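You operate a simulated robot arm through the tools that you are given. There is no shell and no other tool.

You are at the controls of a simulated robot arm. One attempt, no reset.

## Task
Clip the green bag and the white bag shut and stand them on the yellow plate.
Fine: one press each; the third bag stays open. Set down upright: what you pick out.

It is judged by the outcome, as a careful person would: the job done as asked, and still so three seconds after it is handed in. It fails if anything else is knocked over, pushed out of place, dropped, spilled or broken.

## Robot
A 6-joint arm with a two-finger parallel gripper, fixed in place. Base frame: the origin is on the floor under the middle of its stand, x ahead of it, y to its left, z up; the work surface is at about z = 0.85. Readings come in m, rad, newtons and seconds.
With the tool pointing down near the work surface it reaches from about 0.42 to 0.86 m from the base axis. Its first joint turns from -2.007 to 2.007 rad. Payload 4.2 kg.
Tool frame: the origin (TCP) lies between the finger pads and is the grasp point; the fingertips stand 0.023 m ahead of it; z points along the fingers, y is the line along which they close. Largest opening 0.094 m; finger width 0.038, thickness 0.01; the body of the gripper, 0.054 by 0.096 m, starts 0.039 m behind the TCP.
Orientation is told as [roll, pitch, yaw] about the base's x, y, z axes, in that order, counted from this pose: with the fingers straight down and closing along the base's y, the tool's x points along the base's -x, its y along +y and its z along -z.

## Interface
- The arm moves only by the tool arm_command. Its argument "moves" is one flat list of numbers, 7 for each row, row after row: the shift along the tool's x, y, z in units of 20 mm (1.0 is 20 mm), then the turn, a rotation vector about the tool's x, y, z in units of 4 degrees (1.0 is 4 degrees), then the opening, from 0 (shut) to 1 (fully open). In form: [x, y, z, wx, wy, wz, grip, x, y, z, wx, wy, wz, grip, ...]. A call has 1 to 20 rows; each row shifts and turns the commanded pose from where the row before left it, along the tool's axes as they then stand. A call with a number of a shift or a turn outside -1 to 1 is refused whole. A row lasts 0.2 s, in which the tool goes at most 0.05 m and 0.15 rad; a call with a longer step from one row to the next is refused whole, and so is a gripper value outside its range. A pose out of reach is approached as far as the arm can. The call stops where the force on the tool passes 40 N (or 10 N more than at its start, if that is more) or the arm is blocked; 0.2 s more then pass. Each finger travels about 0.108 m/s and halts on what it meets, pressing with about 44 N; the grip force reading is that of the motor and also rises with nothing between the fingers. The clock runs only during rows and for 0.2 s after the last one: add rows that do not move to give the fingers time. It gives the time, the measured TCP pose, the force on the tool (base axes), the opening and the grip force at its end, in the units of the frame above (readings bear some noise), with the torque about the TCP (base axes, N m) and any sound that the robot's microphone picked up, and new pictures: "views" is both (left out), scene, wrist or none.
- Cameras (640 x 400 px; columns grow to the right, rows downward): "scene" is fixed at [0.0491, 0.4989, 1.6366]; the picture's right is [-0.62, -0.79, 0.00], its down [-0.46, 0.36, -0.81] and it looks along [0.64, -0.50, -0.58] (base axes); focal length 359 px, centre (320, 200). "wrist" rides on the gripper at [0.086, 0.016, -0.074] in the tool frame; the picture's right is [-0.18, 0.98, 0.00], its down [-0.58, -0.11, -0.81] and it looks along [-0.79, -0.15, 0.59] (tool axes); focal length 243 px, centre (320, 200). There is no depth. A picture from a camera that has moved, and an enlarged one, comes with that camera's place and axes in the base frame and with its lens.
- raise_lower(by): slides the trunk up (or, below 0, down) by that many m; the arm rides with it, the base frame stays. It gives what a move gives, with no picture.
- close_up(camera, box): a new picture of the part [left, top, right, bottom] of that camera's present view, enlarged. It takes no simulated time.
- job_done(): hands the job in; it is judged then, once.

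Places have to be worked out from the pictures, the camera data and where the tool is seen. Open the gripper and draw the arm clear of the work before you hand the job in, unless the task says otherwise.

The tools are called after "Call:" as name(argument=value, ...) on one line, values as JSON. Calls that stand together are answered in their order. arm_command: Moves the arm, as the interface text tells. Its arguments: {"type":"object","properties":{"moves":{"type":"array","items":{"type":"number"}},"views":{"type":"string","enum":["both","scene","wrist","none"]}},"required":["moves"]} The other tools are called the same way: raise_lower (by) moves the trunk up or down; close_up (camera, box) takes an enlarged picture of a part of a camera's view; job_done () hands the job in.

At the start:

```text
time: 0.0
tcp_pos: [0.5918, -0.1131, 1.2888]
tcp_rot: [-0.001, 0.0, -0.001]
contact_force: [0.0, 0.1, 0.2]
moment: [0.0, -0.05, 0.0]
grip_width: 0.094
gripper_force: 0.0
trunk travel left (down, up): [-0.85, 0.14]
```

scene: 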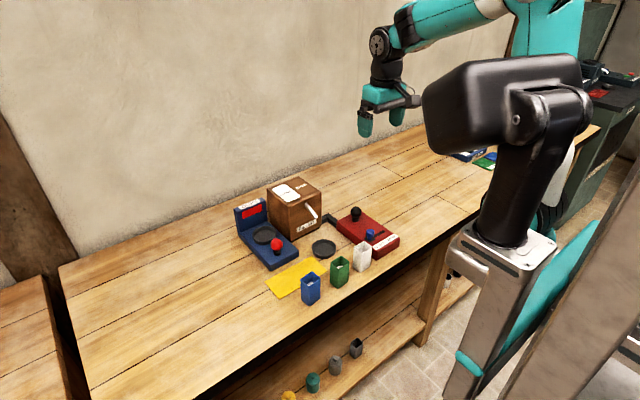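
wrist: 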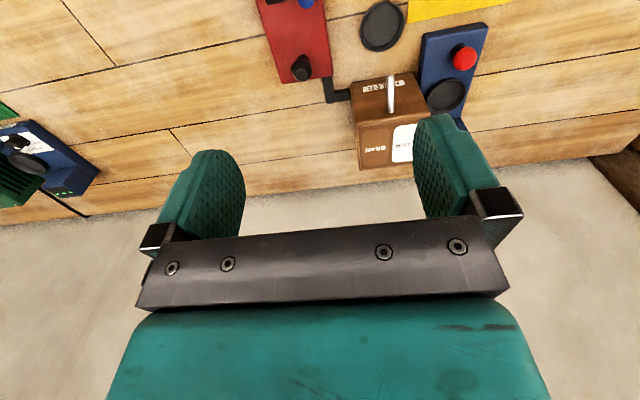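

The scene shows three bags (blue, green, white) on the bench near a yellow plate, and several devices: a blue one with a red button, a brown box with a lever, and a red one with a knob. I'll take close-ups first to understand them.

Call:
close_up(camera="scene", box=[220, 160, 420, 310])

Call:
close_up(camera="scene", box=[230, 170, 330, 240])

Call:
close_up(camera="scene", box=[310, 195, 410, 265])

Call:
close_up(camera="wrist", box=[240, 0, 520, 180])

Call:
close_up(camera="scene", box=[440, 130, 520, 190])

```text
2.67 times, centred on (320, 235) of scene
camera zoom: at [0.0491, 0.4989, 1.6366], right [-0.62, -0.79, 0.0], down [-0.46, 0.36, -0.81], along [0.64, -0.5, -0.58], focal length 957 px, centre (320, 107)
```

zoom: 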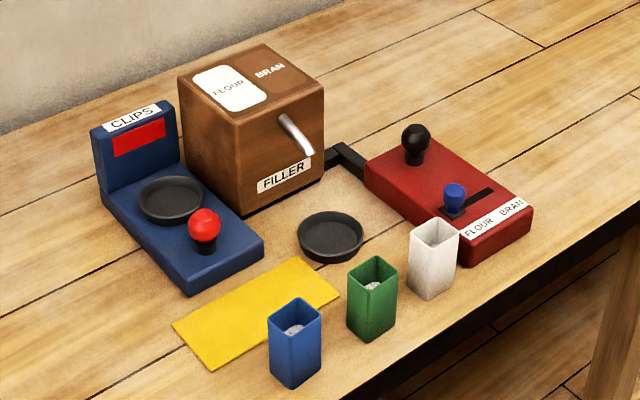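

```text
5.71 times, centred on (280, 205) of scene
camera zoom: at [0.0491, 0.4989, 1.6366], right [-0.62, -0.79, 0.0], down [-0.46, 0.36, -0.81], along [0.64, -0.5, -0.58], focal length 2051 px, centre (549, 171)
```

zoom: 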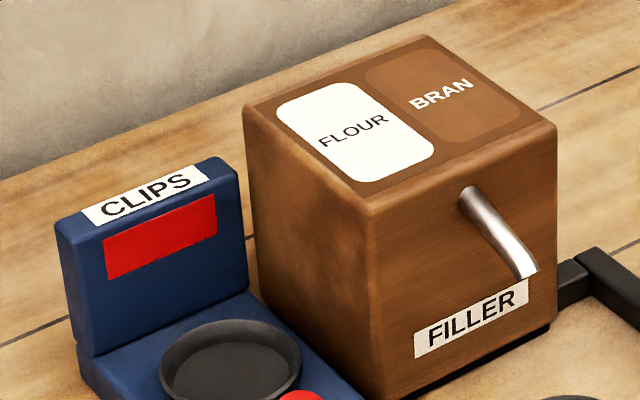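

```text
5.71 times, centred on (360, 230) of scene
camera zoom: at [0.0491, 0.4989, 1.6366], right [-0.62, -0.79, 0.0], down [-0.46, 0.36, -0.81], along [0.64, -0.5, -0.58], focal length 2051 px, centre (91, 29)
```

zoom: 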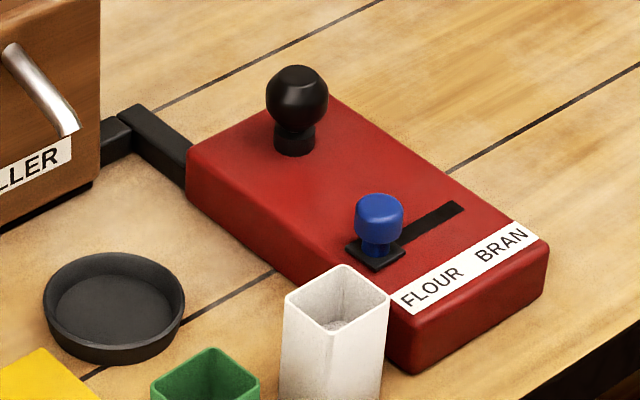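

```text
2.22 times, centred on (380, 90) of wrist
camera zoom: at [0.5073, -0.0972, 1.3632], right [0.18, 0.98, 0.0], down [0.58, -0.11, 0.81], along [0.79, -0.15, -0.59], focal length 539 px, centre (187, 444)
```

zoom: 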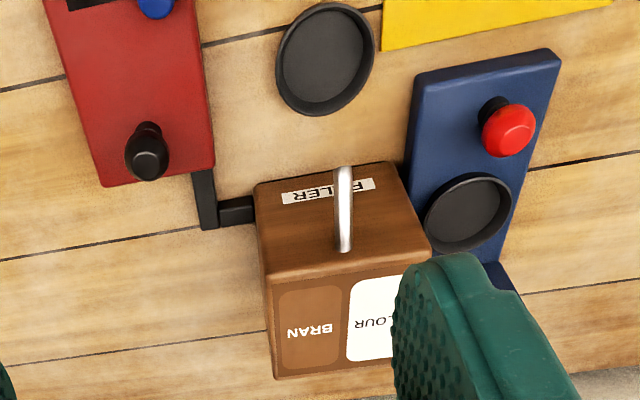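

```text
6.67 times, centred on (480, 160) of scene
camera zoom: at [0.0491, 0.4989, 1.6366], right [-0.62, -0.79, 0.0], down [-0.46, 0.36, -0.81], along [0.64, -0.5, -0.58], focal length 2392 px, centre (-747, 467)
```

zoom: 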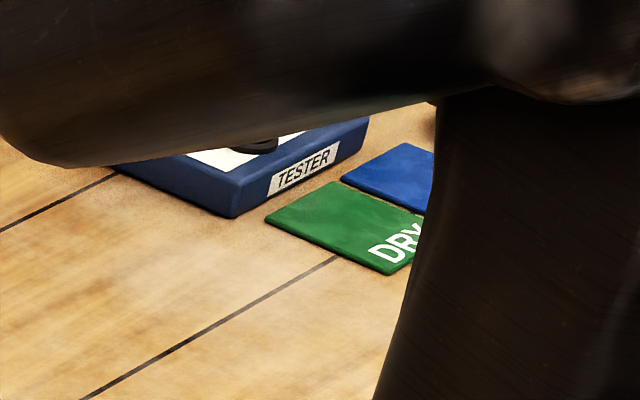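

The CLIPS press (dish + red button) is at about x 0.73–0.92, y 0.055–0.16. The bags are at about (0.567, 0.12), (0.567, 0.02) and (0.567, -0.07), with the yellow plate around (0.66, 0.107). I'll enlarge further to refine these.

Call:
close_up(camera="scene", box=[295, 235, 385, 310])

Call:
close_up(camera="scene", box=[230, 190, 310, 280])

Call:
close_up(camera="scene", box=[330, 240, 380, 290])

Call:
close_up(camera="scene", box=[270, 330, 380, 400])

```text
5.33 times, centred on (340, 272) of scene
camera zoom: at [0.0491, 0.4989, 1.6366], right [-0.62, -0.79, 0.0], down [-0.46, 0.36, -0.81], along [0.64, -0.5, -0.58], focal length 1914 px, centre (213, -187)
```

zoom: 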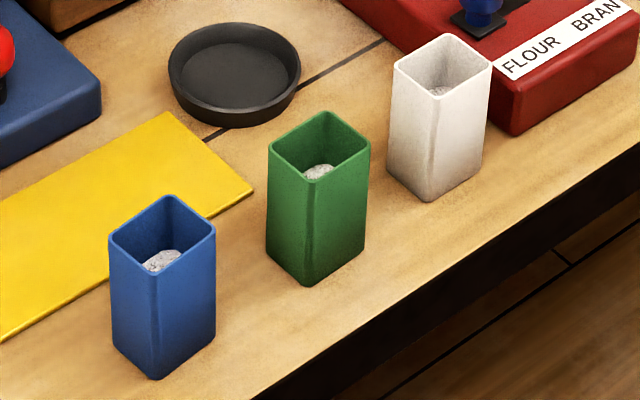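

```text
4.44 times, centred on (270, 235) of scene
camera zoom: at [0.0491, 0.4989, 1.6366], right [-0.62, -0.79, 0.0], down [-0.46, 0.36, -0.81], along [0.64, -0.5, -0.58], focal length 1595 px, centre (542, 44)
```

zoom: 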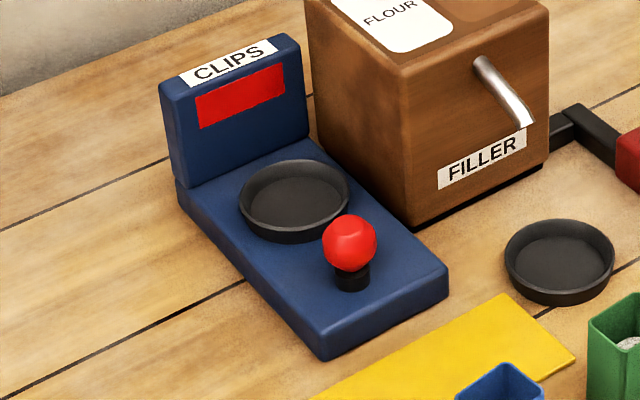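

```text
8.00 times, centred on (355, 265) of scene
camera zoom: at [0.0491, 0.4989, 1.6366], right [-0.62, -0.79, 0.0], down [-0.46, 0.36, -0.81], along [0.64, -0.5, -0.58], focal length 2871 px, centre (40, -320)
```

zoom: 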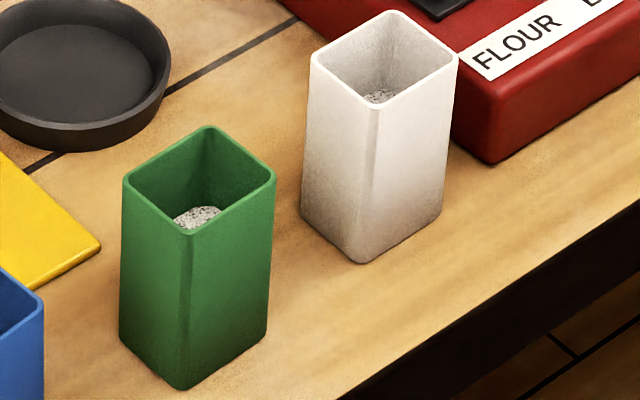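

```text
5.71 times, centred on (325, 365) of scene
camera zoom: at [0.0491, 0.4989, 1.6366], right [-0.62, -0.79, 0.0], down [-0.46, 0.36, -0.81], along [0.64, -0.5, -0.58], focal length 2051 px, centre (291, -743)
```

zoom: 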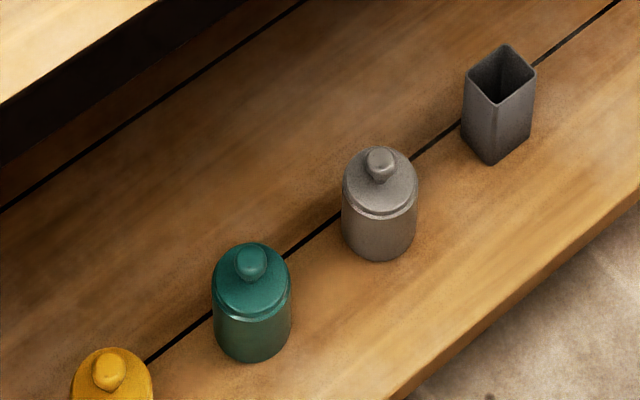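

All three bags have a filling and are open, so they must stay level. I'll bring the tool above the green bag, at about (0.567, 0.023, 1.03), and check with the wrist camera.

Call:
arm_command(moves=[0.09, 0.486, 0.925, 0, 0, 0, 0.75, 0.09, 0.486, 0.925, 0, 0, 0, 0.75, 0.09, 0.486, 0.925, 0, 0, 0, 0.75, 0.09, 0.486, 0.925, 0, 0, 0, 0.75, 0.09, 0.486, 0.925, 0, 0, 0, 0.75, 0.09, 0.486, 0.925, 0, 0, 0, 0.75, 0.09, 0.486, 0.925, 0, 0, 0, 0.75, 0.09, 0.486, 0.925, 0, 0, 0, 0.75, 0.09, 0.486, 0.925, 0, 0, 0, 0.75, 0.09, 0.486, 0.925, 0, 0, 0, 0.75, 0.09, 0.486, 0.925, 0, 0, 0, 0.75, 0.09, 0.486, 0.925, 0, 0, 0, 0.75, 0.09, 0.486, 0.925, 0, 0, 0, 0.75, 0.09, 0.486, 0.925, 0, 0, 0, 0.75, 0, 0, 0, 0, 0, 0, 0.75])

```text
time: 3.2
tcp_pos: [0.566, 0.0222, 1.0283]
tcp_rot: [0.0, 0.0, 0.0]
contact_force: [0.6, 0.0, 0.4]
moment: [-0.03, 0.01, -0.03]
grip_width: 0.0705
gripper_force: 0.0
trunk travel left (down, up): [-0.85, 0.14]
camera wrist: at [0.4819, 0.0385, 1.1036], right [0.18, 0.98, 0.0], down [0.58, -0.11, 0.81], along [0.79, -0.15, -0.59], focal length 243 px, centre (320, 200)
```

scene: 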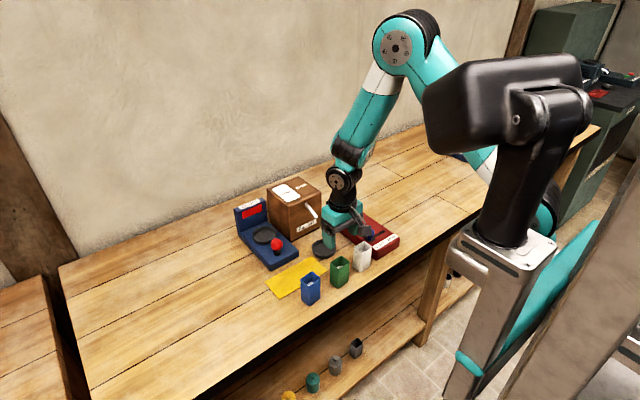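
wrist: 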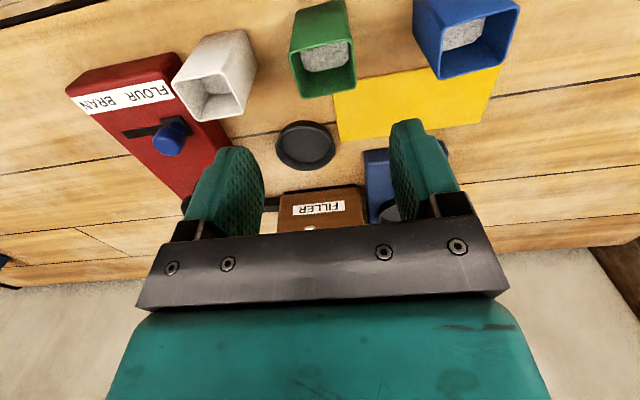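

The TCP sits at (0.566, 0.022, 1.028), roughly over the green bag. I'll enlarge the wrist view to refine the bag positions.

Call:
close_up(camera="wrist", box=[160, 0, 360, 125])

Call:
close_up(camera="wrist", box=[280, 0, 540, 160])

Call:
close_up(camera="scene", box=[230, 180, 400, 310])

```text
3.20 times, centred on (260, 62) of wrist
camera zoom: at [0.4819, 0.0385, 1.1036], right [0.18, 0.98, 0.0], down [0.58, -0.11, 0.81], along [0.79, -0.15, -0.59], focal length 776 px, centre (512, 640)
```

zoom: 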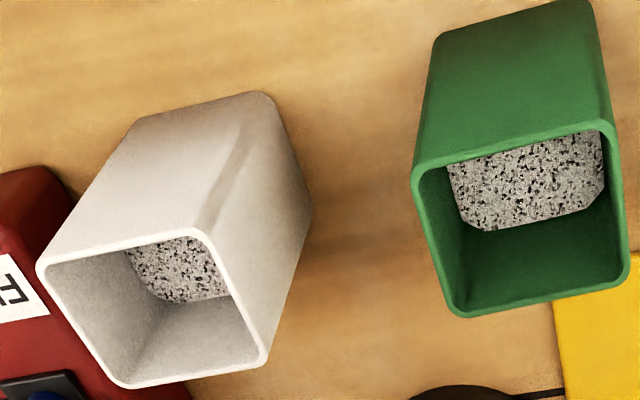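

```text
2.46 times, centred on (410, 80) of wrist
camera zoom: at [0.4819, 0.0385, 1.1036], right [0.18, 0.98, 0.0], down [0.58, -0.11, 0.81], along [0.79, -0.15, -0.59], focal length 597 px, centre (98, 495)
```

zoom: 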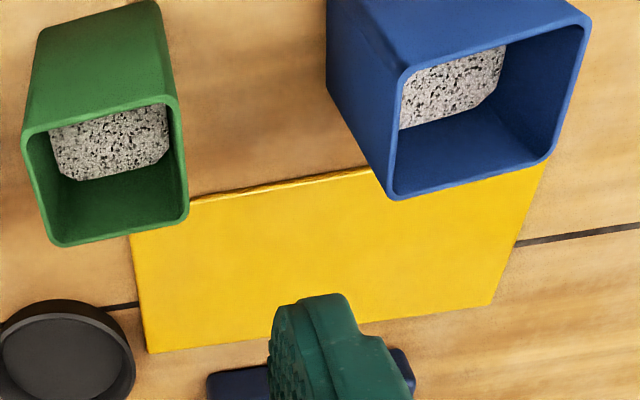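

```text
3.08 times, centred on (315, 245) of scene
camera zoom: at [0.0491, 0.4989, 1.6366], right [-0.62, -0.79, 0.0], down [-0.46, 0.36, -0.81], along [0.64, -0.5, -0.58], focal length 1104 px, centre (335, 62)
```

zoom: 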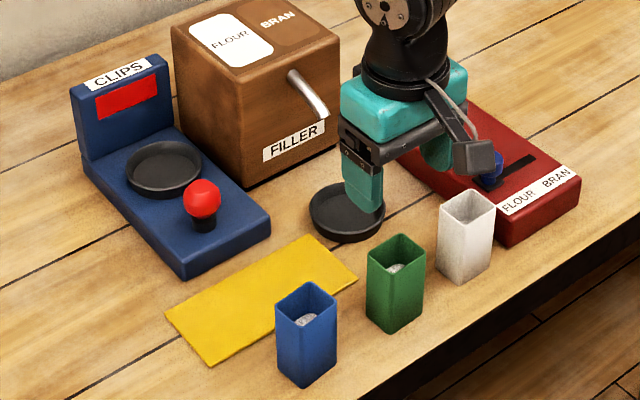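

From the wrist view, the green bag's centre is about (0.5675, 0.0255) with its rim at z≈0.926, about 0.034 x 0.042 in plan. I'll centre over it and lower to TCP z≈0.90 with the fingers open on either side.

Call:
arm_command(moves=[-0.075, 0.165, 0, 0, 0, 0, 0.75, 0, 0, 0.8, 0, 0, 0, 0.75, 0, 0, 0.8, 0, 0, 0, 0.75, 0, 0, 0.8, 0, 0, 0, 0.75, 0, 0, 0.8, 0, 0, 0, 0.75, 0, 0, 0.8, 0, 0, 0, 0.75, 0, 0, 0.8, 0, 0, 0, 0.75, 0, 0, 0.8, 0, 0, 0, 0.75, 0, 0, 0.8, 0, 0, 0, 0.75, 0, 0, 0, 0, 0, 0, 0.75])

```text
time: 5.4
tcp_pos: [0.567, 0.0255, 0.9017]
tcp_rot: [0.001, 0.0, -0.002]
contact_force: [0.7, -0.2, -0.6]
moment: [-0.01, 0.02, -0.01]
grip_width: 0.0706
gripper_force: 0.1
trunk travel left (down, up): [-0.85, 0.14]
camera wrist: at [0.4832, 0.0415, 0.9761], right [0.18, 0.98, 0.0], down [0.58, -0.11, 0.81], along [0.79, -0.15, -0.59], focal length 243 px, centre (320, 200)
```

scene: 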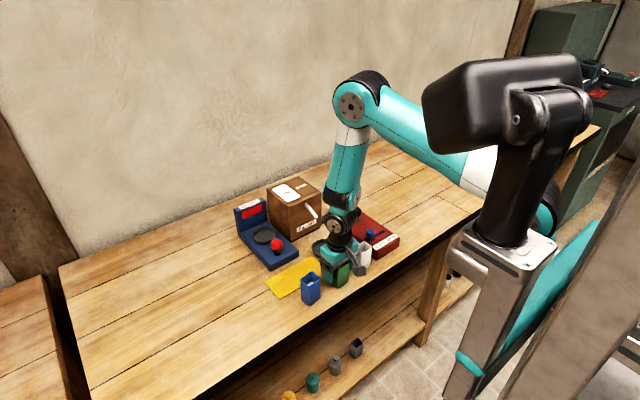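
wrist: 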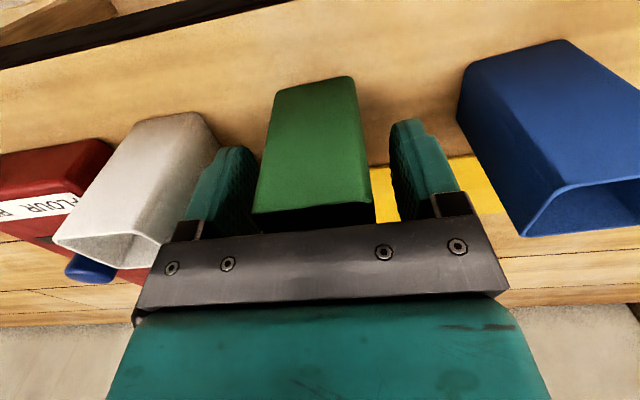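

The green bag stands centred between the fingers with no contact. I'll close on it now.

Call:
arm_command(moves=[0, 0, 0, 0, 0, 0, 0.6, 0, 0, 0, 0, 0, 0, 0.5, 0, 0, 0, 0, 0, 0, 0.4, 0, 0, 0, 0, 0, 0, 0.35, 0, 0, 0, 0, 0, 0, 0.35], views="wrist")

```text
time: 6.6
tcp_pos: [0.5696, 0.0248, 0.9019]
tcp_rot: [0.001, 0.0, 0.001]
contact_force: [0.0, 0.9, 1.0]
moment: [0.02, 0.02, -0.04]
grip_width: 0.0438
gripper_force: 44.3
trunk travel left (down, up): [-0.85, 0.14]
camera wrist: at [0.4832, 0.0416, 0.9763], right [0.18, 0.98, 0.0], down [0.58, -0.11, 0.81], along [0.79, -0.15, -0.59], focal length 243 px, centre (320, 200)
```

wrist: 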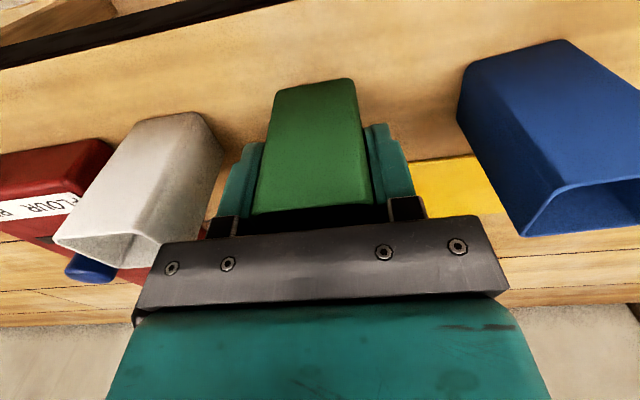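

The grip holds at width 0.0438 with 44 N. I'll lift the green bag to about z 1.03, then shift to y≈0.106, in line with the clip dish.

Call:
arm_command(moves=[0, 0, -0.3, 0, 0, 0, 0.35, 0, 0, -0.6, 0, 0, 0, 0.35, 0, 0, -0.9, 0, 0, 0, 0.35, 0, 0, -0.9, 0, 0, 0, 0.35, 0, 0, -0.9, 0, 0, 0, 0.35, 0, 0, -0.9, 0, 0, 0, 0.35, 0, 0, -0.9, 0, 0, 0, 0.35, 0, 0, -0.7, 0, 0, 0, 0.35, 0, 0, -0.3, 0, 0, 0, 0.35, 0, 0.3, 0, 0, 0, 0, 0.35, 0, 0.7, 0, 0, 0, 0, 0.35, 0, 0.8, 0, 0, 0, 0, 0.35, 0, 0.8, 0, 0, 0, 0, 0.35, 0, 0.8, 0, 0, 0, 0, 0.35, 0, 0.5, 0, 0, 0, 0, 0.35, 0, 0.15, 0, 0, 0, 0, 0.35, 0, 0, 0, 0, 0, 0, 0.35])

```text
time: 10.2
tcp_pos: [0.5681, 0.1074, 1.0302]
tcp_rot: [0.0, 0.001, 0.002]
contact_force: [-0.5, -0.1, -0.6]
moment: [0.02, 0.01, -0.02]
grip_width: 0.0436
gripper_force: 44.1
trunk travel left (down, up): [-0.85, 0.14]
camera wrist: at [0.4835, 0.1227, 1.104], right [0.18, 0.98, 0.0], down [0.58, -0.11, 0.81], along [0.79, -0.15, -0.59], focal length 243 px, centre (320, 200)
```

scene: 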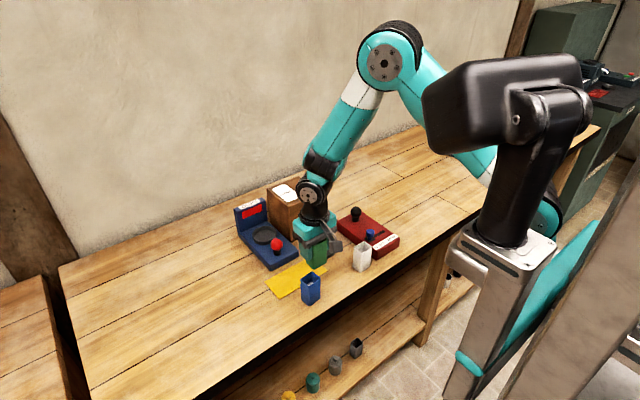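
wrist: 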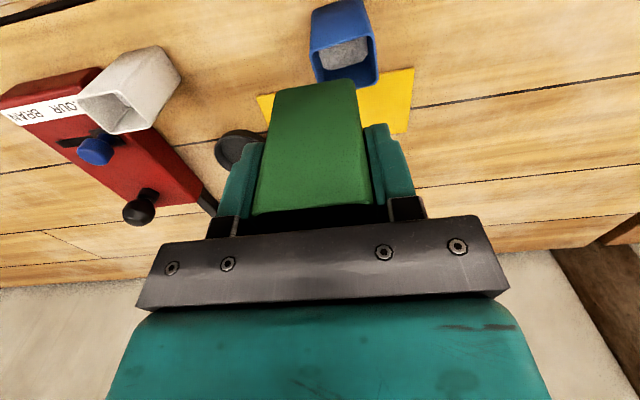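

The bag is held level at z≈1.03. I'll carry it ahead (+x) to above the clip dish at about (0.834, 0.108).

Call:
arm_command(moves=[-0.3, 0, 0, 0, 0, 0, 0.35, -0.7, 0, 0, 0, 0, 0, 0.35, -0.9, 0, 0, 0, 0, 0, 0.35, -0.9, 0, 0, 0, 0, 0, 0.35, -0.9, 0, 0, 0, 0, 0, 0.35, -0.9, 0, 0, 0, 0, 0, 0.35, -0.9, 0, 0, 0, 0, 0, 0.35, -0.9, 0, 0, 0, 0, 0, 0.35, -0.9, 0, 0, 0, 0, 0, 0.35, -0.9, 0, 0, 0, 0, 0, 0.35, -0.9, 0, 0, 0, 0, 0, 0.35, -0.9, 0, 0, 0, 0, 0, 0.35, -0.9, 0, 0, 0, 0, 0, 0.35, -0.9, 0, 0, 0, 0, 0, 0.35, -0.9, 0, 0, 0, 0, 0, 0.35, -0.4, 0, 0, 0, 0, 0, 0.35, -0.2, 0, 0, 0, 0, 0, 0.35, 0, 0, 0, 0, 0, 0, 0.35])

```text
time: 14.0
tcp_pos: [0.8343, 0.1067, 1.0295]
tcp_rot: [-0.001, 0.0, 0.0]
contact_force: [-0.2, -0.1, -0.9]
moment: [-0.03, -0.02, 0.01]
grip_width: 0.0436
gripper_force: 44.4
trunk travel left (down, up): [-0.85, 0.14]
camera wrist: at [0.7495, 0.1233, 1.104], right [0.18, 0.98, 0.0], down [0.58, -0.11, 0.81], along [0.79, -0.15, -0.59], focal length 243 px, centre (320, 200)
```

scene: 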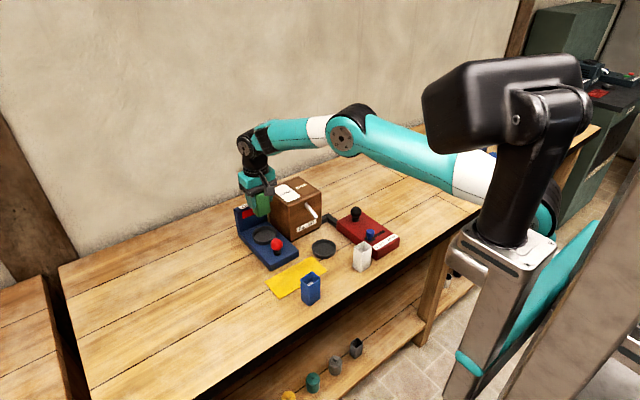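
wrist: 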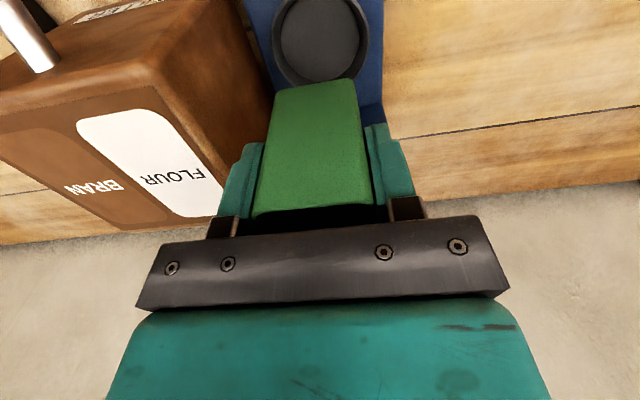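

The wrist camera now sees the dish directly; I'll enlarge both views to check alignment before lowering.

Call:
close_up(camera="wrist", box=[240, 0, 400, 100])

Call:
close_up(camera="scene", box=[220, 170, 320, 275])

```text
4.00 times, centred on (320, 50) of wrist
camera zoom: at [0.7495, 0.1233, 1.104], right [0.18, 0.98, 0.0], down [0.58, -0.11, 0.81], along [0.79, -0.15, -0.59], focal length 970 px, centre (320, 800)
```

zoom: 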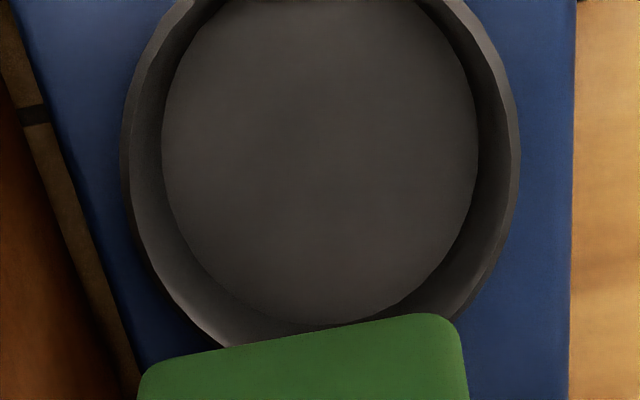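

```text
3.81 times, centred on (270, 222) of scene
camera zoom: at [0.0491, 0.4989, 1.6366], right [-0.62, -0.79, 0.0], down [-0.46, 0.36, -0.81], along [0.64, -0.5, -0.58], focal length 1367 px, centre (510, 114)
```

zoom: 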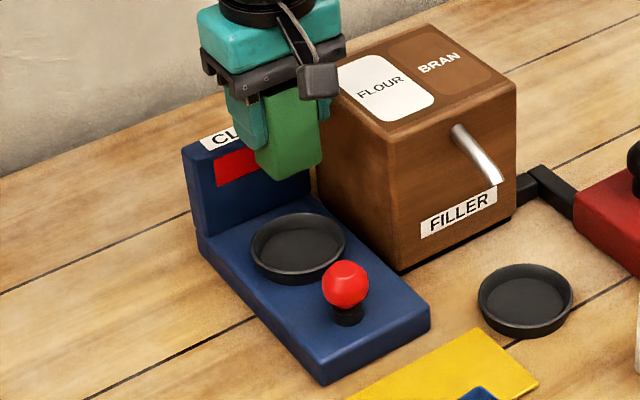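

From the wrist view the dish centre is about (0.826, 0.108); from the scene view about (0.832, 0.109). I'll aim for (0.829, 0.108) and lower partway, so the bag bottom sits about 3 cm above the rim, to re-check.

Call:
arm_command(moves=[0.26, 0.05, 0.3, 0, 0, 0, 0.35, 0, 0, 0.6, 0, 0, 0, 0.35, 0, 0, 0.7, 0, 0, 0, 0.35, 0, 0, 0.6, 0, 0, 0, 0.35, 0, 0, 0.5, 0, 0, 0, 0.35, 0, 0, 0, 0, 0, 0, 0.35])

Call:
close_up(camera="scene", box=[220, 180, 310, 275])

Call:
close_up(camera="wrist", box=[220, 0, 420, 125])

```text
time: 15.4
tcp_pos: [0.8292, 0.1078, 0.9753]
tcp_rot: [0.001, -0.001, 0.0]
contact_force: [0.3, -0.4, -0.2]
moment: [0.02, -0.02, 0.03]
grip_width: 0.0436
gripper_force: 43.8
trunk travel left (down, up): [-0.85, 0.14]
camera wrist: at [0.744, 0.1237, 1.0502], right [0.18, 0.98, 0.0], down [0.58, -0.11, 0.81], along [0.79, -0.15, -0.59], focal length 243 px, centre (320, 200)
```

scene: 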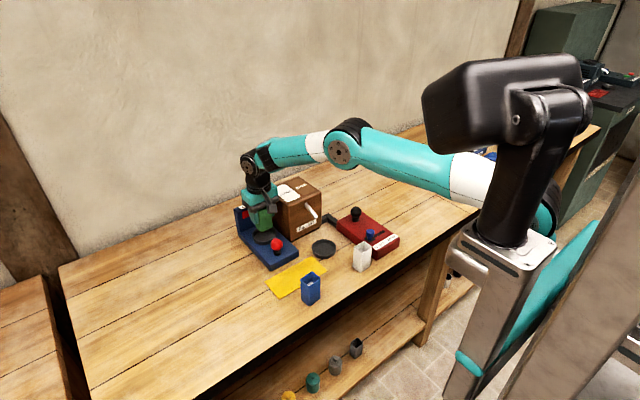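
wrist: 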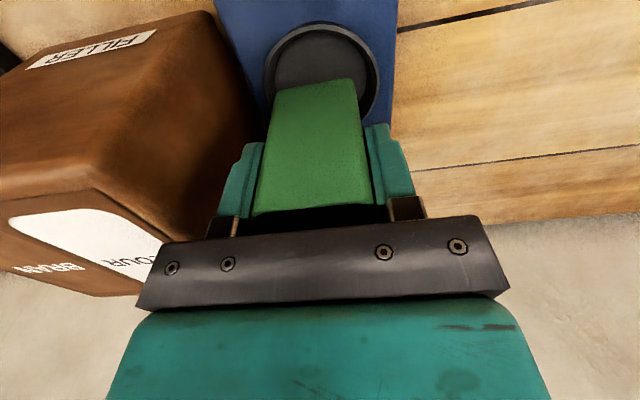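

```text
4.21 times, centred on (265, 228) of scene
camera zoom: at [0.0491, 0.4989, 1.6366], right [-0.62, -0.79, 0.0], down [-0.46, 0.36, -0.81], along [0.64, -0.5, -0.58], focal length 1511 px, centre (552, 84)
```

zoom: 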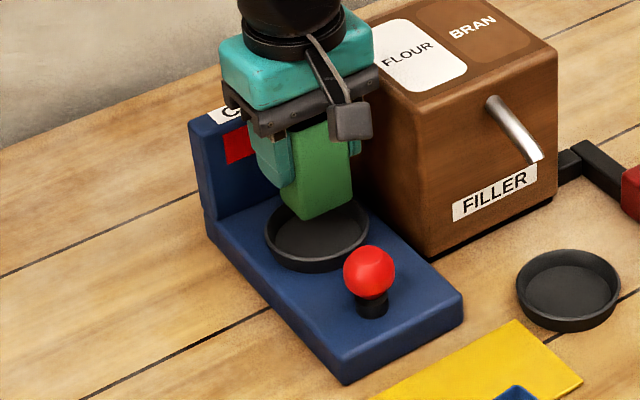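

```text
3.20 times, centred on (320, 62) of wrist
camera zoom: at [0.744, 0.1237, 1.0502], right [0.18, 0.98, 0.0], down [0.58, -0.11, 0.81], along [0.79, -0.15, -0.59], focal length 776 px, centre (320, 640)
```

zoom: 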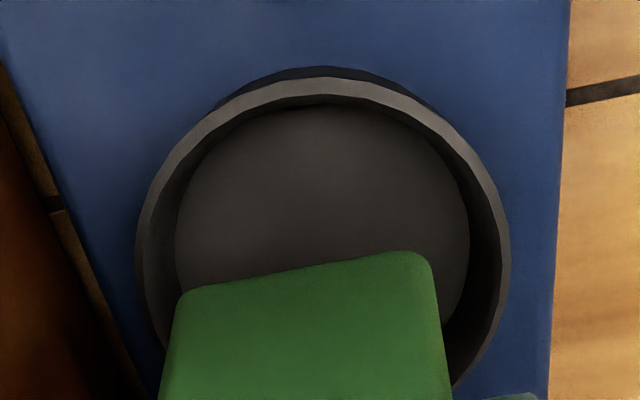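

The bag is centred over the dish to within about 2 mm. I'll lower it to TCP z≈0.941, just above where it should touch.

Call:
arm_command(moves=[0, 0, 0.4, 0, 0, 0, 0.35, 0, 0, 0.5, 0, 0, 0, 0.35, 0, 0, 0.4, 0, 0, 0, 0.35, 0, 0, 0.25, 0, 0, 0, 0.35, 0, 0, 0.15, 0, 0, 0, 0.35, 0, 0, 0, 0, 0, 0, 0.35])

Call:
close_up(camera="scene", box=[220, 180, 310, 275])

Call:
close_up(camera="wrist", box=[220, 0, 420, 125])

```text
time: 16.8
tcp_pos: [0.8291, 0.1082, 0.9416]
tcp_rot: [0.001, 0.0, 0.001]
contact_force: [-0.2, 0.1, -1.2]
moment: [-0.01, 0.0, 0.01]
grip_width: 0.0437
gripper_force: 44.3
trunk travel left (down, up): [-0.85, 0.14]
camera wrist: at [0.744, 0.1241, 1.0156], right [0.18, 0.98, 0.0], down [0.58, -0.11, 0.81], along [0.79, -0.15, -0.59], focal length 243 px, centre (320, 200)
```

scene: 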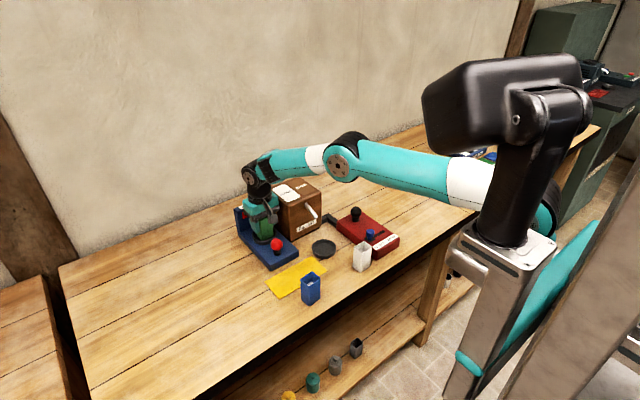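
wrist: 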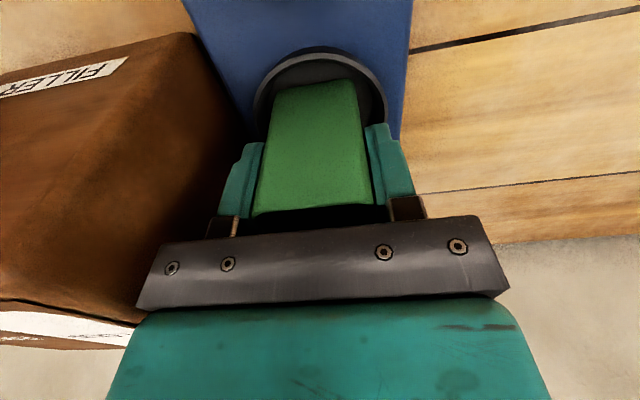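

```text
4.21 times, centred on (265, 228) of scene
camera zoom: at [0.0491, 0.4989, 1.6366], right [-0.62, -0.79, 0.0], down [-0.46, 0.36, -0.81], along [0.64, -0.5, -0.58], focal length 1511 px, centre (552, 84)
```

zoom: 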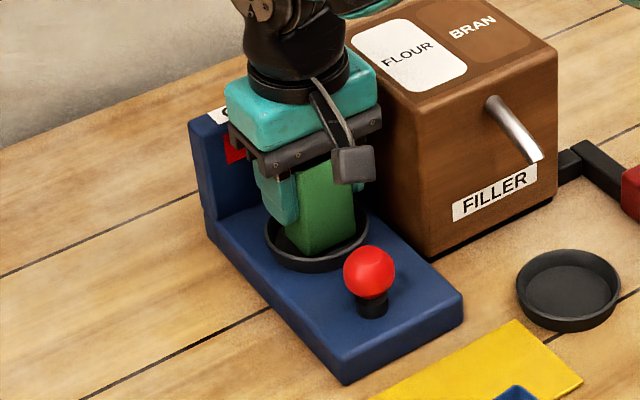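

```text
3.20 times, centred on (320, 62) of wrist
camera zoom: at [0.744, 0.1241, 1.0156], right [0.18, 0.98, 0.0], down [0.58, -0.11, 0.81], along [0.79, -0.15, -0.59], focal length 776 px, centre (320, 640)
```

zoom: 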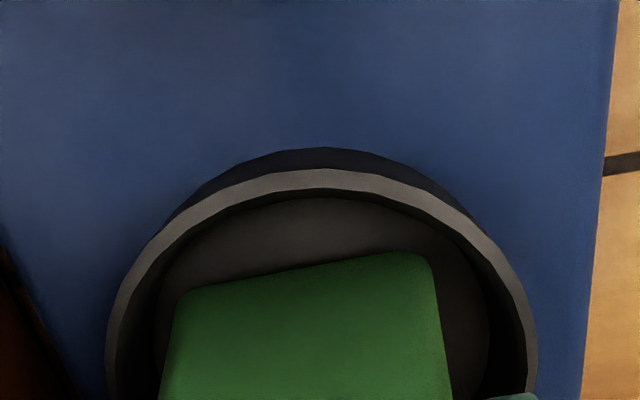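

The bag is inside the dish rim and just off the floor. I'll lower in 1–2 mm steps, watching the force for contact.

Call:
arm_command(moves=[0, 0, 0.1, 0, 0, 0, 0.35, 0, 0, 0.1, 0, 0, 0, 0.35, 0, 0, 0, 0, 0, 0, 0.35], views="none")

```text
time: 17.6
tcp_pos: [0.8281, 0.1081, 0.9364]
tcp_rot: [-0.001, 0.002, 0.002]
contact_force: [-1.1, -0.6, -1.2]
moment: [-0.02, 0.03, -0.02]
grip_width: 0.0433
gripper_force: 44.2
trunk travel left (down, up): [-0.85, 0.14]
```

No contact yet at z≈0.937; continuing in small steps.

Call:
arm_command(moves=[0, 0, 0.08, 0, 0, 0, 0.35, 0, 0, 0, 0, 0, 0, 0.35], views="none")

```text
time: 18.2
tcp_pos: [0.8282, 0.1086, 0.9368]
tcp_rot: [0.0, 0.001, 0.0]
contact_force: [0.2, 0.7, -1.0]
moment: [0.02, -0.02, -0.02]
grip_width: 0.0435
gripper_force: 44.2
trunk travel left (down, up): [-0.85, 0.14]
```

Still only noise-level force; another 1.6 mm down.

Call:
arm_command(moves=[0, 0, 0.08, 0, 0, 0, 0.35, 0, 0, 0, 0, 0, 0, 0.35], views="wrist")

Call:
close_up(camera="wrist", box=[220, 0, 420, 125])

Call:
close_up(camera="scene", box=[235, 205, 295, 255])

```text
time: 18.8
tcp_pos: [0.8308, 0.1065, 0.9354]
tcp_rot: [0.0, -0.001, 0.0]
contact_force: [-2.4, -0.7, 11.2]
moment: [-0.13, 0.29, 0.01]
grip_width: 0.0434
gripper_force: 43.9
trunk travel left (down, up): [-0.85, 0.14]
camera wrist: at [0.7441, 0.1243, 1.0102], right [0.18, 0.98, 0.0], down [0.58, -0.11, 0.81], along [0.79, -0.15, -0.59], focal length 243 px, centre (320, 200)
```

wrist: 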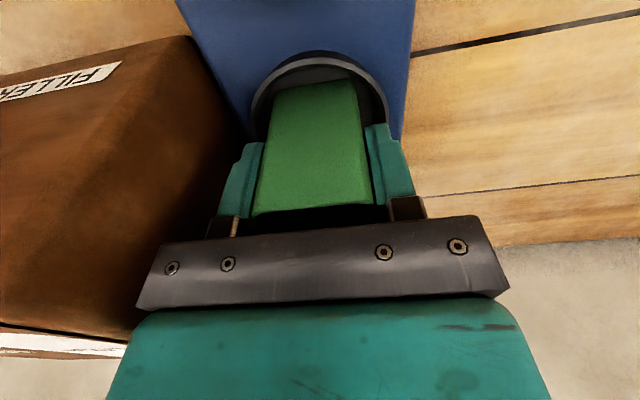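

```text
3.20 times, centred on (320, 62) of wrist
camera zoom: at [0.7441, 0.1243, 1.0102], right [0.18, 0.98, 0.0], down [0.58, -0.11, 0.81], along [0.79, -0.15, -0.59], focal length 776 px, centre (320, 640)
```

zoom: 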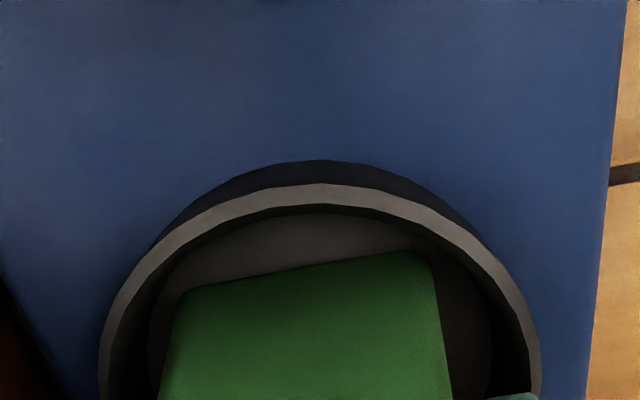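

```text
8.00 times, centred on (265, 230) of scene
camera zoom: at [0.0491, 0.4989, 1.6366], right [-0.62, -0.79, 0.0], down [-0.46, 0.36, -0.81], along [0.64, -0.5, -0.58], focal length 2871 px, centre (760, -40)
```

zoom: 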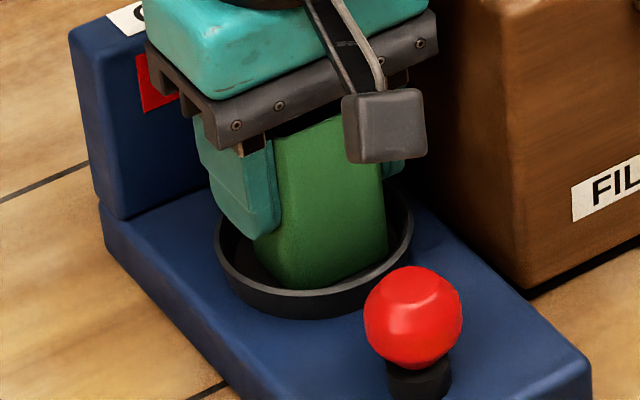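

Contact reads 11 N upward, so the green bag is standing on the dish floor. I'll ease up slightly and open the fingers a modest amount.

Call:
arm_command(moves=[0, 0, -0.04, 0, 0, 0, 0.35, 0, 0, 0, 0, 0, 0, 0.45, 0, 0, 0, 0, 0, 0, 0.55, 0, 0, 0, 0, 0, 0, 0.7, 0, 0, 0, 0, 0, 0, 0.7])

Call:
close_up(camera="wrist", box=[180, 0, 460, 230])

```text
time: 20.0
tcp_pos: [0.8304, 0.109, 0.9346]
tcp_rot: [0.001, -0.001, 0.003]
contact_force: [-0.2, 0.3, -0.3]
moment: [0.01, 0.01, 0.02]
grip_width: 0.0658
gripper_force: 0.1
trunk travel left (down, up): [-0.85, 0.14]
camera wrist: at [0.7442, 0.1243, 1.0096], right [0.18, 0.98, 0.0], down [0.58, -0.11, 0.81], along [0.79, -0.15, -0.59], focal length 243 px, centre (320, 200)
```

scene: 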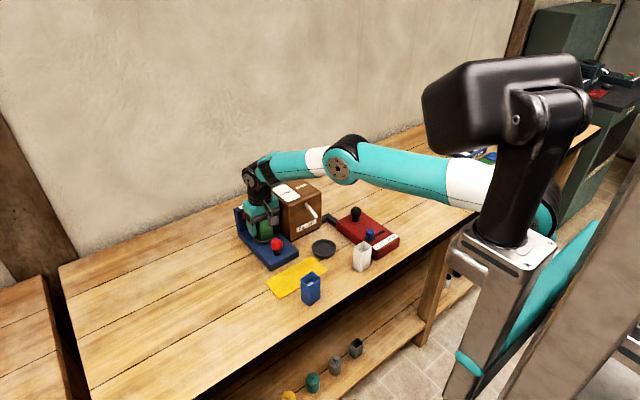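
wrist: 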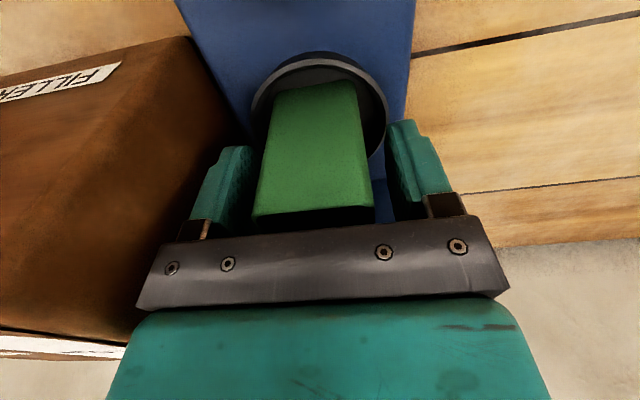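

```text
1.74 times, centred on (320, 115) of wrist
camera zoom: at [0.7442, 0.1243, 1.0096], right [0.18, 0.98, 0.0], down [0.58, -0.11, 0.81], along [0.79, -0.15, -0.59], focal length 422 px, centre (320, 348)
```

zoom: 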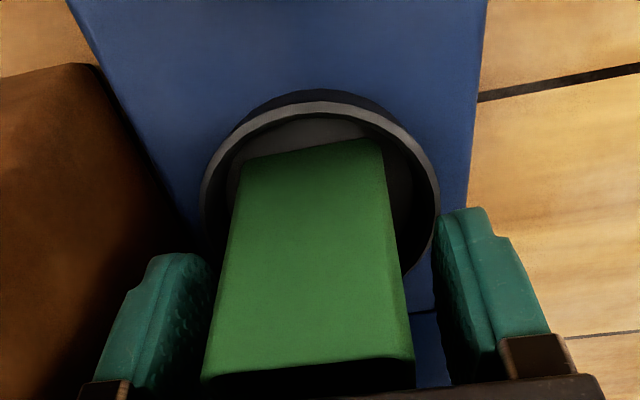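

The fingers are clear on both sides and the bag stands in the dish. I'll raise straight up to z≈1.06 and then draw back over the red button, closing the fingers.

Call:
arm_command(moves=[0, 0, -0.4, 0, 0, 0, 0.7, 0, 0, -0.8, 0, 0, 0, 0.7, 0, 0, -0.9, 0, 0, 0, 0.7, 0, 0, -0.9, 0, 0, 0, 0.7, 0, 0, -0.9, 0, 0, 0, 0.7, 0, 0, -0.9, 0, 0, 0, 0.7, 0, 0, -0.9, 0, 0, 0, 0.7, 0, 0, -0.5, 0, 0, 0, 0.7, 0.5, 0, 0, 0, 0, 0, 0.5, 0.9, 0, 0, 0, 0, 0, 0.3, 0.9, 0, 0, 0, 0, 0, 0.1, 0.9, 0, 0, 0, 0, 0, 0, 0.6, 0, 0, 0, 0, 0, 0, 0.3, 0, 0, 0, 0, 0, 0, 0, 0, 0, 0, 0, 0, 0])

Call:
close_up(camera="wrist", box=[200, 0, 440, 150])

Call:
close_up(camera="scene", box=[220, 180, 310, 275])

```text
time: 23.2
tcp_pos: [0.7474, 0.1083, 1.0587]
tcp_rot: [-0.001, 0.0, -0.001]
contact_force: [0.6, 0.2, 0.3]
moment: [0.02, 0.03, -0.01]
grip_width: 0.0002
gripper_force: 42.9
trunk travel left (down, up): [-0.85, 0.14]
camera wrist: at [0.6622, 0.1242, 1.1341], right [0.18, 0.98, 0.0], down [0.58, -0.11, 0.81], along [0.79, -0.15, -0.59], focal length 243 px, centre (320, 200)
```

scene: 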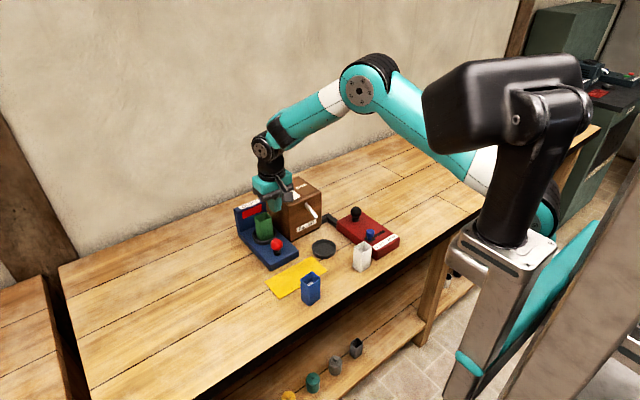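
wrist: 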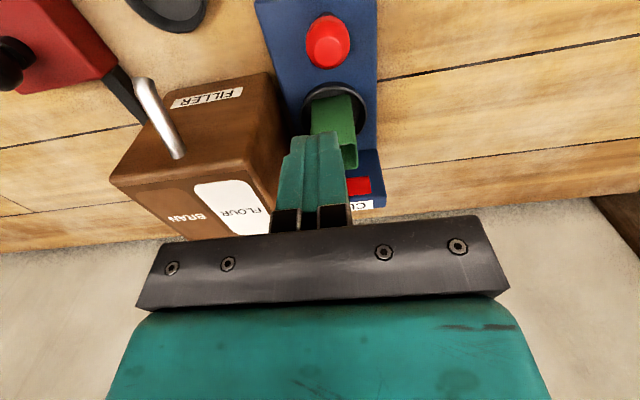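

```text
2.67 times, centred on (320, 75) of wrist
camera zoom: at [0.6622, 0.1242, 1.1341], right [0.18, 0.98, 0.0], down [0.58, -0.11, 0.81], along [0.79, -0.15, -0.59], focal length 647 px, centre (320, 533)
```

zoom: 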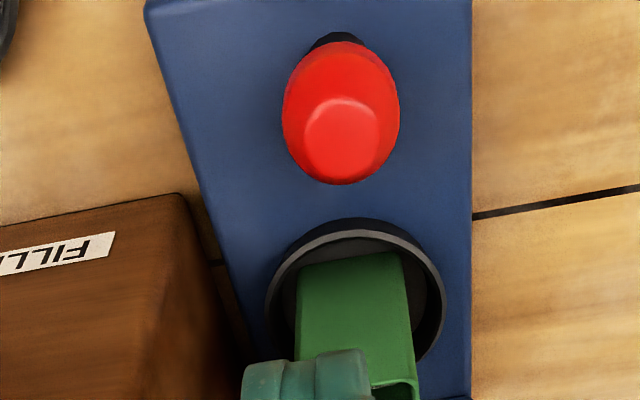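

```text
4.21 times, centred on (265, 228) of scene
camera zoom: at [0.0491, 0.4989, 1.6366], right [-0.62, -0.79, 0.0], down [-0.46, 0.36, -0.81], along [0.64, -0.5, -0.58], focal length 1511 px, centre (552, 84)
```

zoom: 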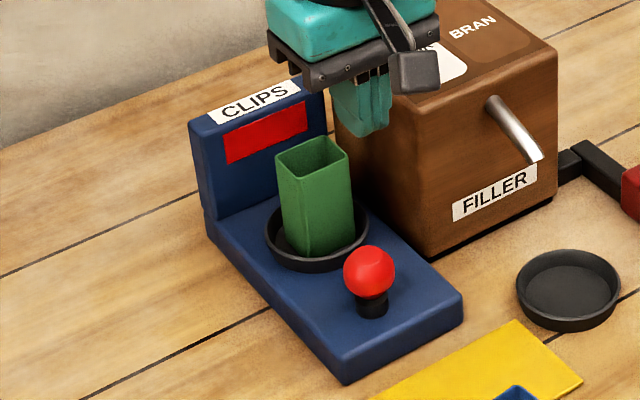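

The green bag stands upright in the dish, with the panel still red, and the red button is at about (0.747, 0.115), its top near z≈0.93. I'll shift +y 6.5 mm and lower the closed fingertips to about 1 cm above it.

Call:
arm_command(moves=[0, 0.32, 0, 0, 0, 0, 0, 0, 0, 0.5, 0, 0, 0, 0, 0, 0, 0.9, 0, 0, 0, 0, 0, 0, 0.9, 0, 0, 0, 0, 0, 0, 0.9, 0, 0, 0, 0, 0, 0, 0.7, 0, 0, 0, 0, 0, 0, 0.5, 0, 0, 0, 0, 0, 0, 0, 0, 0, 0, 0])

Call:
close_up(camera="scene", box=[225, 185, 315, 275])

Call:
close_up(camera="wrist", box=[200, 30, 440, 230])

```text
time: 25.0
tcp_pos: [0.7473, 0.1143, 0.9721]
tcp_rot: [0.0, 0.0, 0.0]
contact_force: [-0.1, 0.2, 0.3]
moment: [-0.01, 0.02, 0.0]
grip_width: 0.0
gripper_force: 42.6
trunk travel left (down, up): [-0.85, 0.14]
camera wrist: at [0.6617, 0.1303, 1.0459], right [0.18, 0.98, 0.0], down [0.58, -0.11, 0.81], along [0.79, -0.15, -0.59], focal length 243 px, centre (320, 200)
```

scene: 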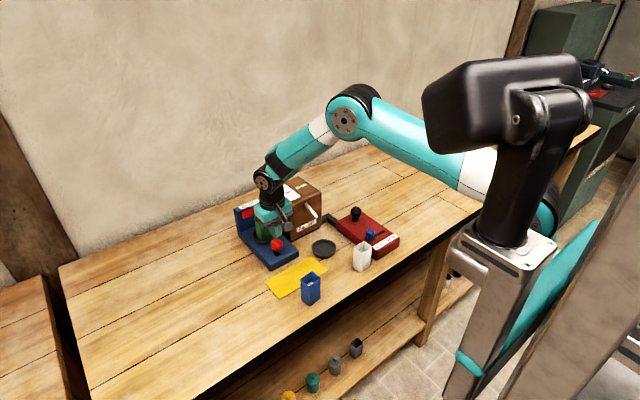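
wrist: 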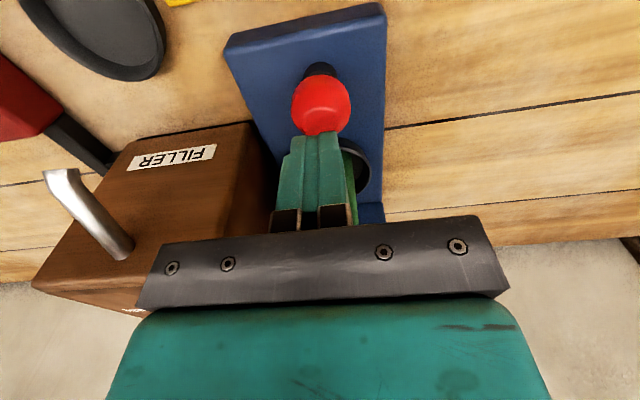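

```text
4.44 times, centred on (270, 230) of scene
camera zoom: at [0.0491, 0.4989, 1.6366], right [-0.62, -0.79, 0.0], down [-0.46, 0.36, -0.81], along [0.64, -0.5, -0.58], focal length 1595 px, centre (542, 67)
```

zoom: 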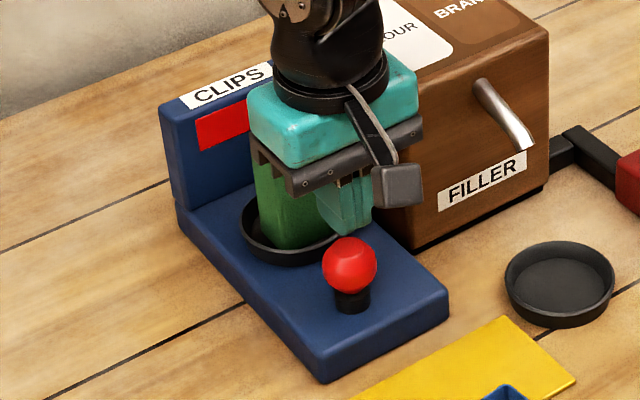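

```text
2.00 times, centred on (320, 130) of wrist
camera zoom: at [0.6617, 0.1303, 1.0459], right [0.18, 0.98, 0.0], down [0.58, -0.11, 0.81], along [0.79, -0.15, -0.59], focal length 485 px, centre (320, 340)
```

zoom: 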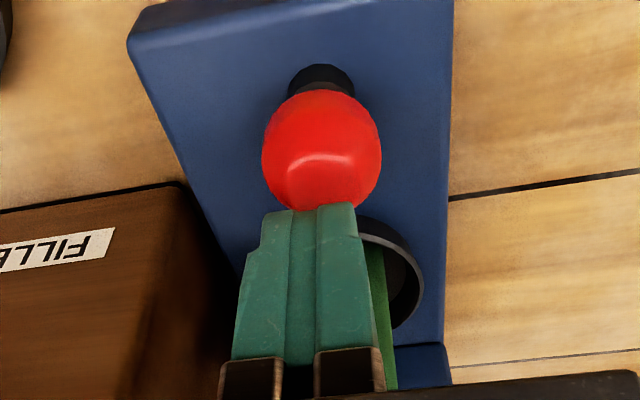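

The fingertips are in line with the button and about 2 cm above its top. I'll creep down in small steps until first contact.

Call:
arm_command(moves=[0, 0, 0.25, 0, 0, 0, 0, 0, 0, 0.2, 0, 0, 0, 0, 0, 0, 0.1, 0, 0, 0, 0, 0, 0, 0.1, 0, 0, 0, 0, 0, 0, 0, 0, 0, 0, 0], views="none")

Call:
close_up(camera="scene", box=[255, 215, 305, 265])

```text
time: 26.2
tcp_pos: [0.7479, 0.1143, 0.9575]
tcp_rot: [0.0, 0.001, -0.001]
contact_force: [0.1, -0.1, -0.8]
moment: [-0.02, -0.02, 0.01]
grip_width: 0.0
gripper_force: 42.9
trunk travel left (down, up): [-0.85, 0.14]
```

```text
8.00 times, centred on (280, 240) of scene
camera zoom: at [0.0491, 0.4989, 1.6366], right [-0.62, -0.79, 0.0], down [-0.46, 0.36, -0.81], along [0.64, -0.5, -0.58], focal length 2871 px, centre (640, -120)
```

zoom: 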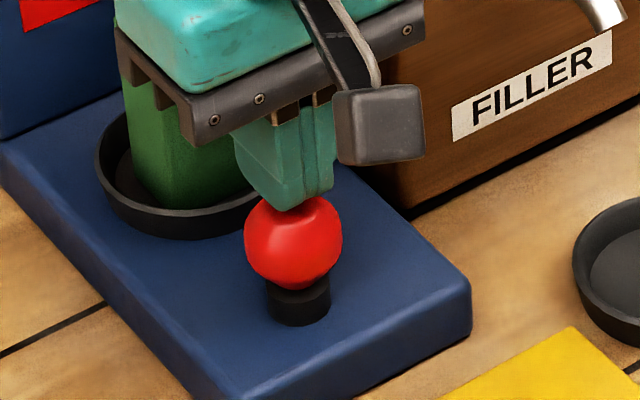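

Tips are almost on the cap at z≈0.934. Continuing down in 2 mm steps, reading force and sound.

Call:
arm_command(moves=[0, 0, 0.1, 0, 0, 0, 0, 0, 0, 0.1, 0, 0, 0, 0, 0, 0, 0, 0, 0, 0, 0], views="none")

```text
time: 27.0
tcp_pos: [0.7473, 0.1137, 0.9541]
tcp_rot: [0.002, 0.0, 0.0]
contact_force: [-0.5, -0.4, -0.6]
moment: [0.01, -0.01, -0.01]
grip_width: 0.0
gripper_force: 42.7
trunk travel left (down, up): [-0.85, 0.14]
```

No contact yet at tip z≈0.931; another 4 mm.

Call:
arm_command(moves=[0, 0, 0.1, 0, 0, 0, 0, 0, 0, 0.1, 0, 0, 0, 0, 0, 0, 0, 0, 0, 0, 0], views="none")

Call:
close_up(camera="scene", box=[240, 205, 300, 265])

```text
time: 27.8
tcp_pos: [0.747, 0.1148, 0.95]
tcp_rot: [-0.001, 0.001, -0.002]
contact_force: [-0.4, 0.1, 2.3]
moment: [-0.01, -0.02, 0.0]
grip_width: 0.0001
gripper_force: 42.3
trunk travel left (down, up): [-0.85, 0.14]
```

```text
6.67 times, centred on (270, 235) of scene
camera zoom: at [0.0491, 0.4989, 1.6366], right [-0.62, -0.79, 0.0], down [-0.46, 0.36, -0.81], along [0.64, -0.5, -0.58], focal length 2392 px, centre (653, -33)
```

zoom: 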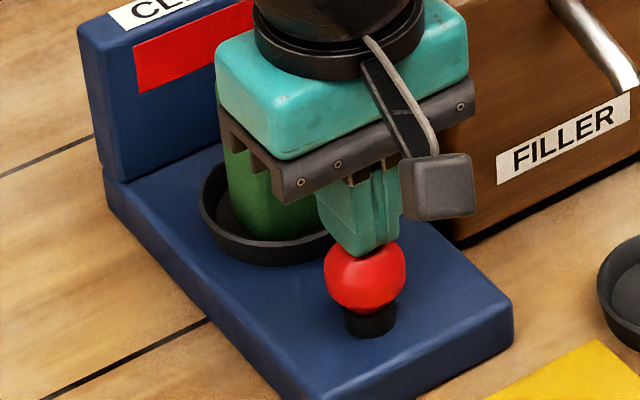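

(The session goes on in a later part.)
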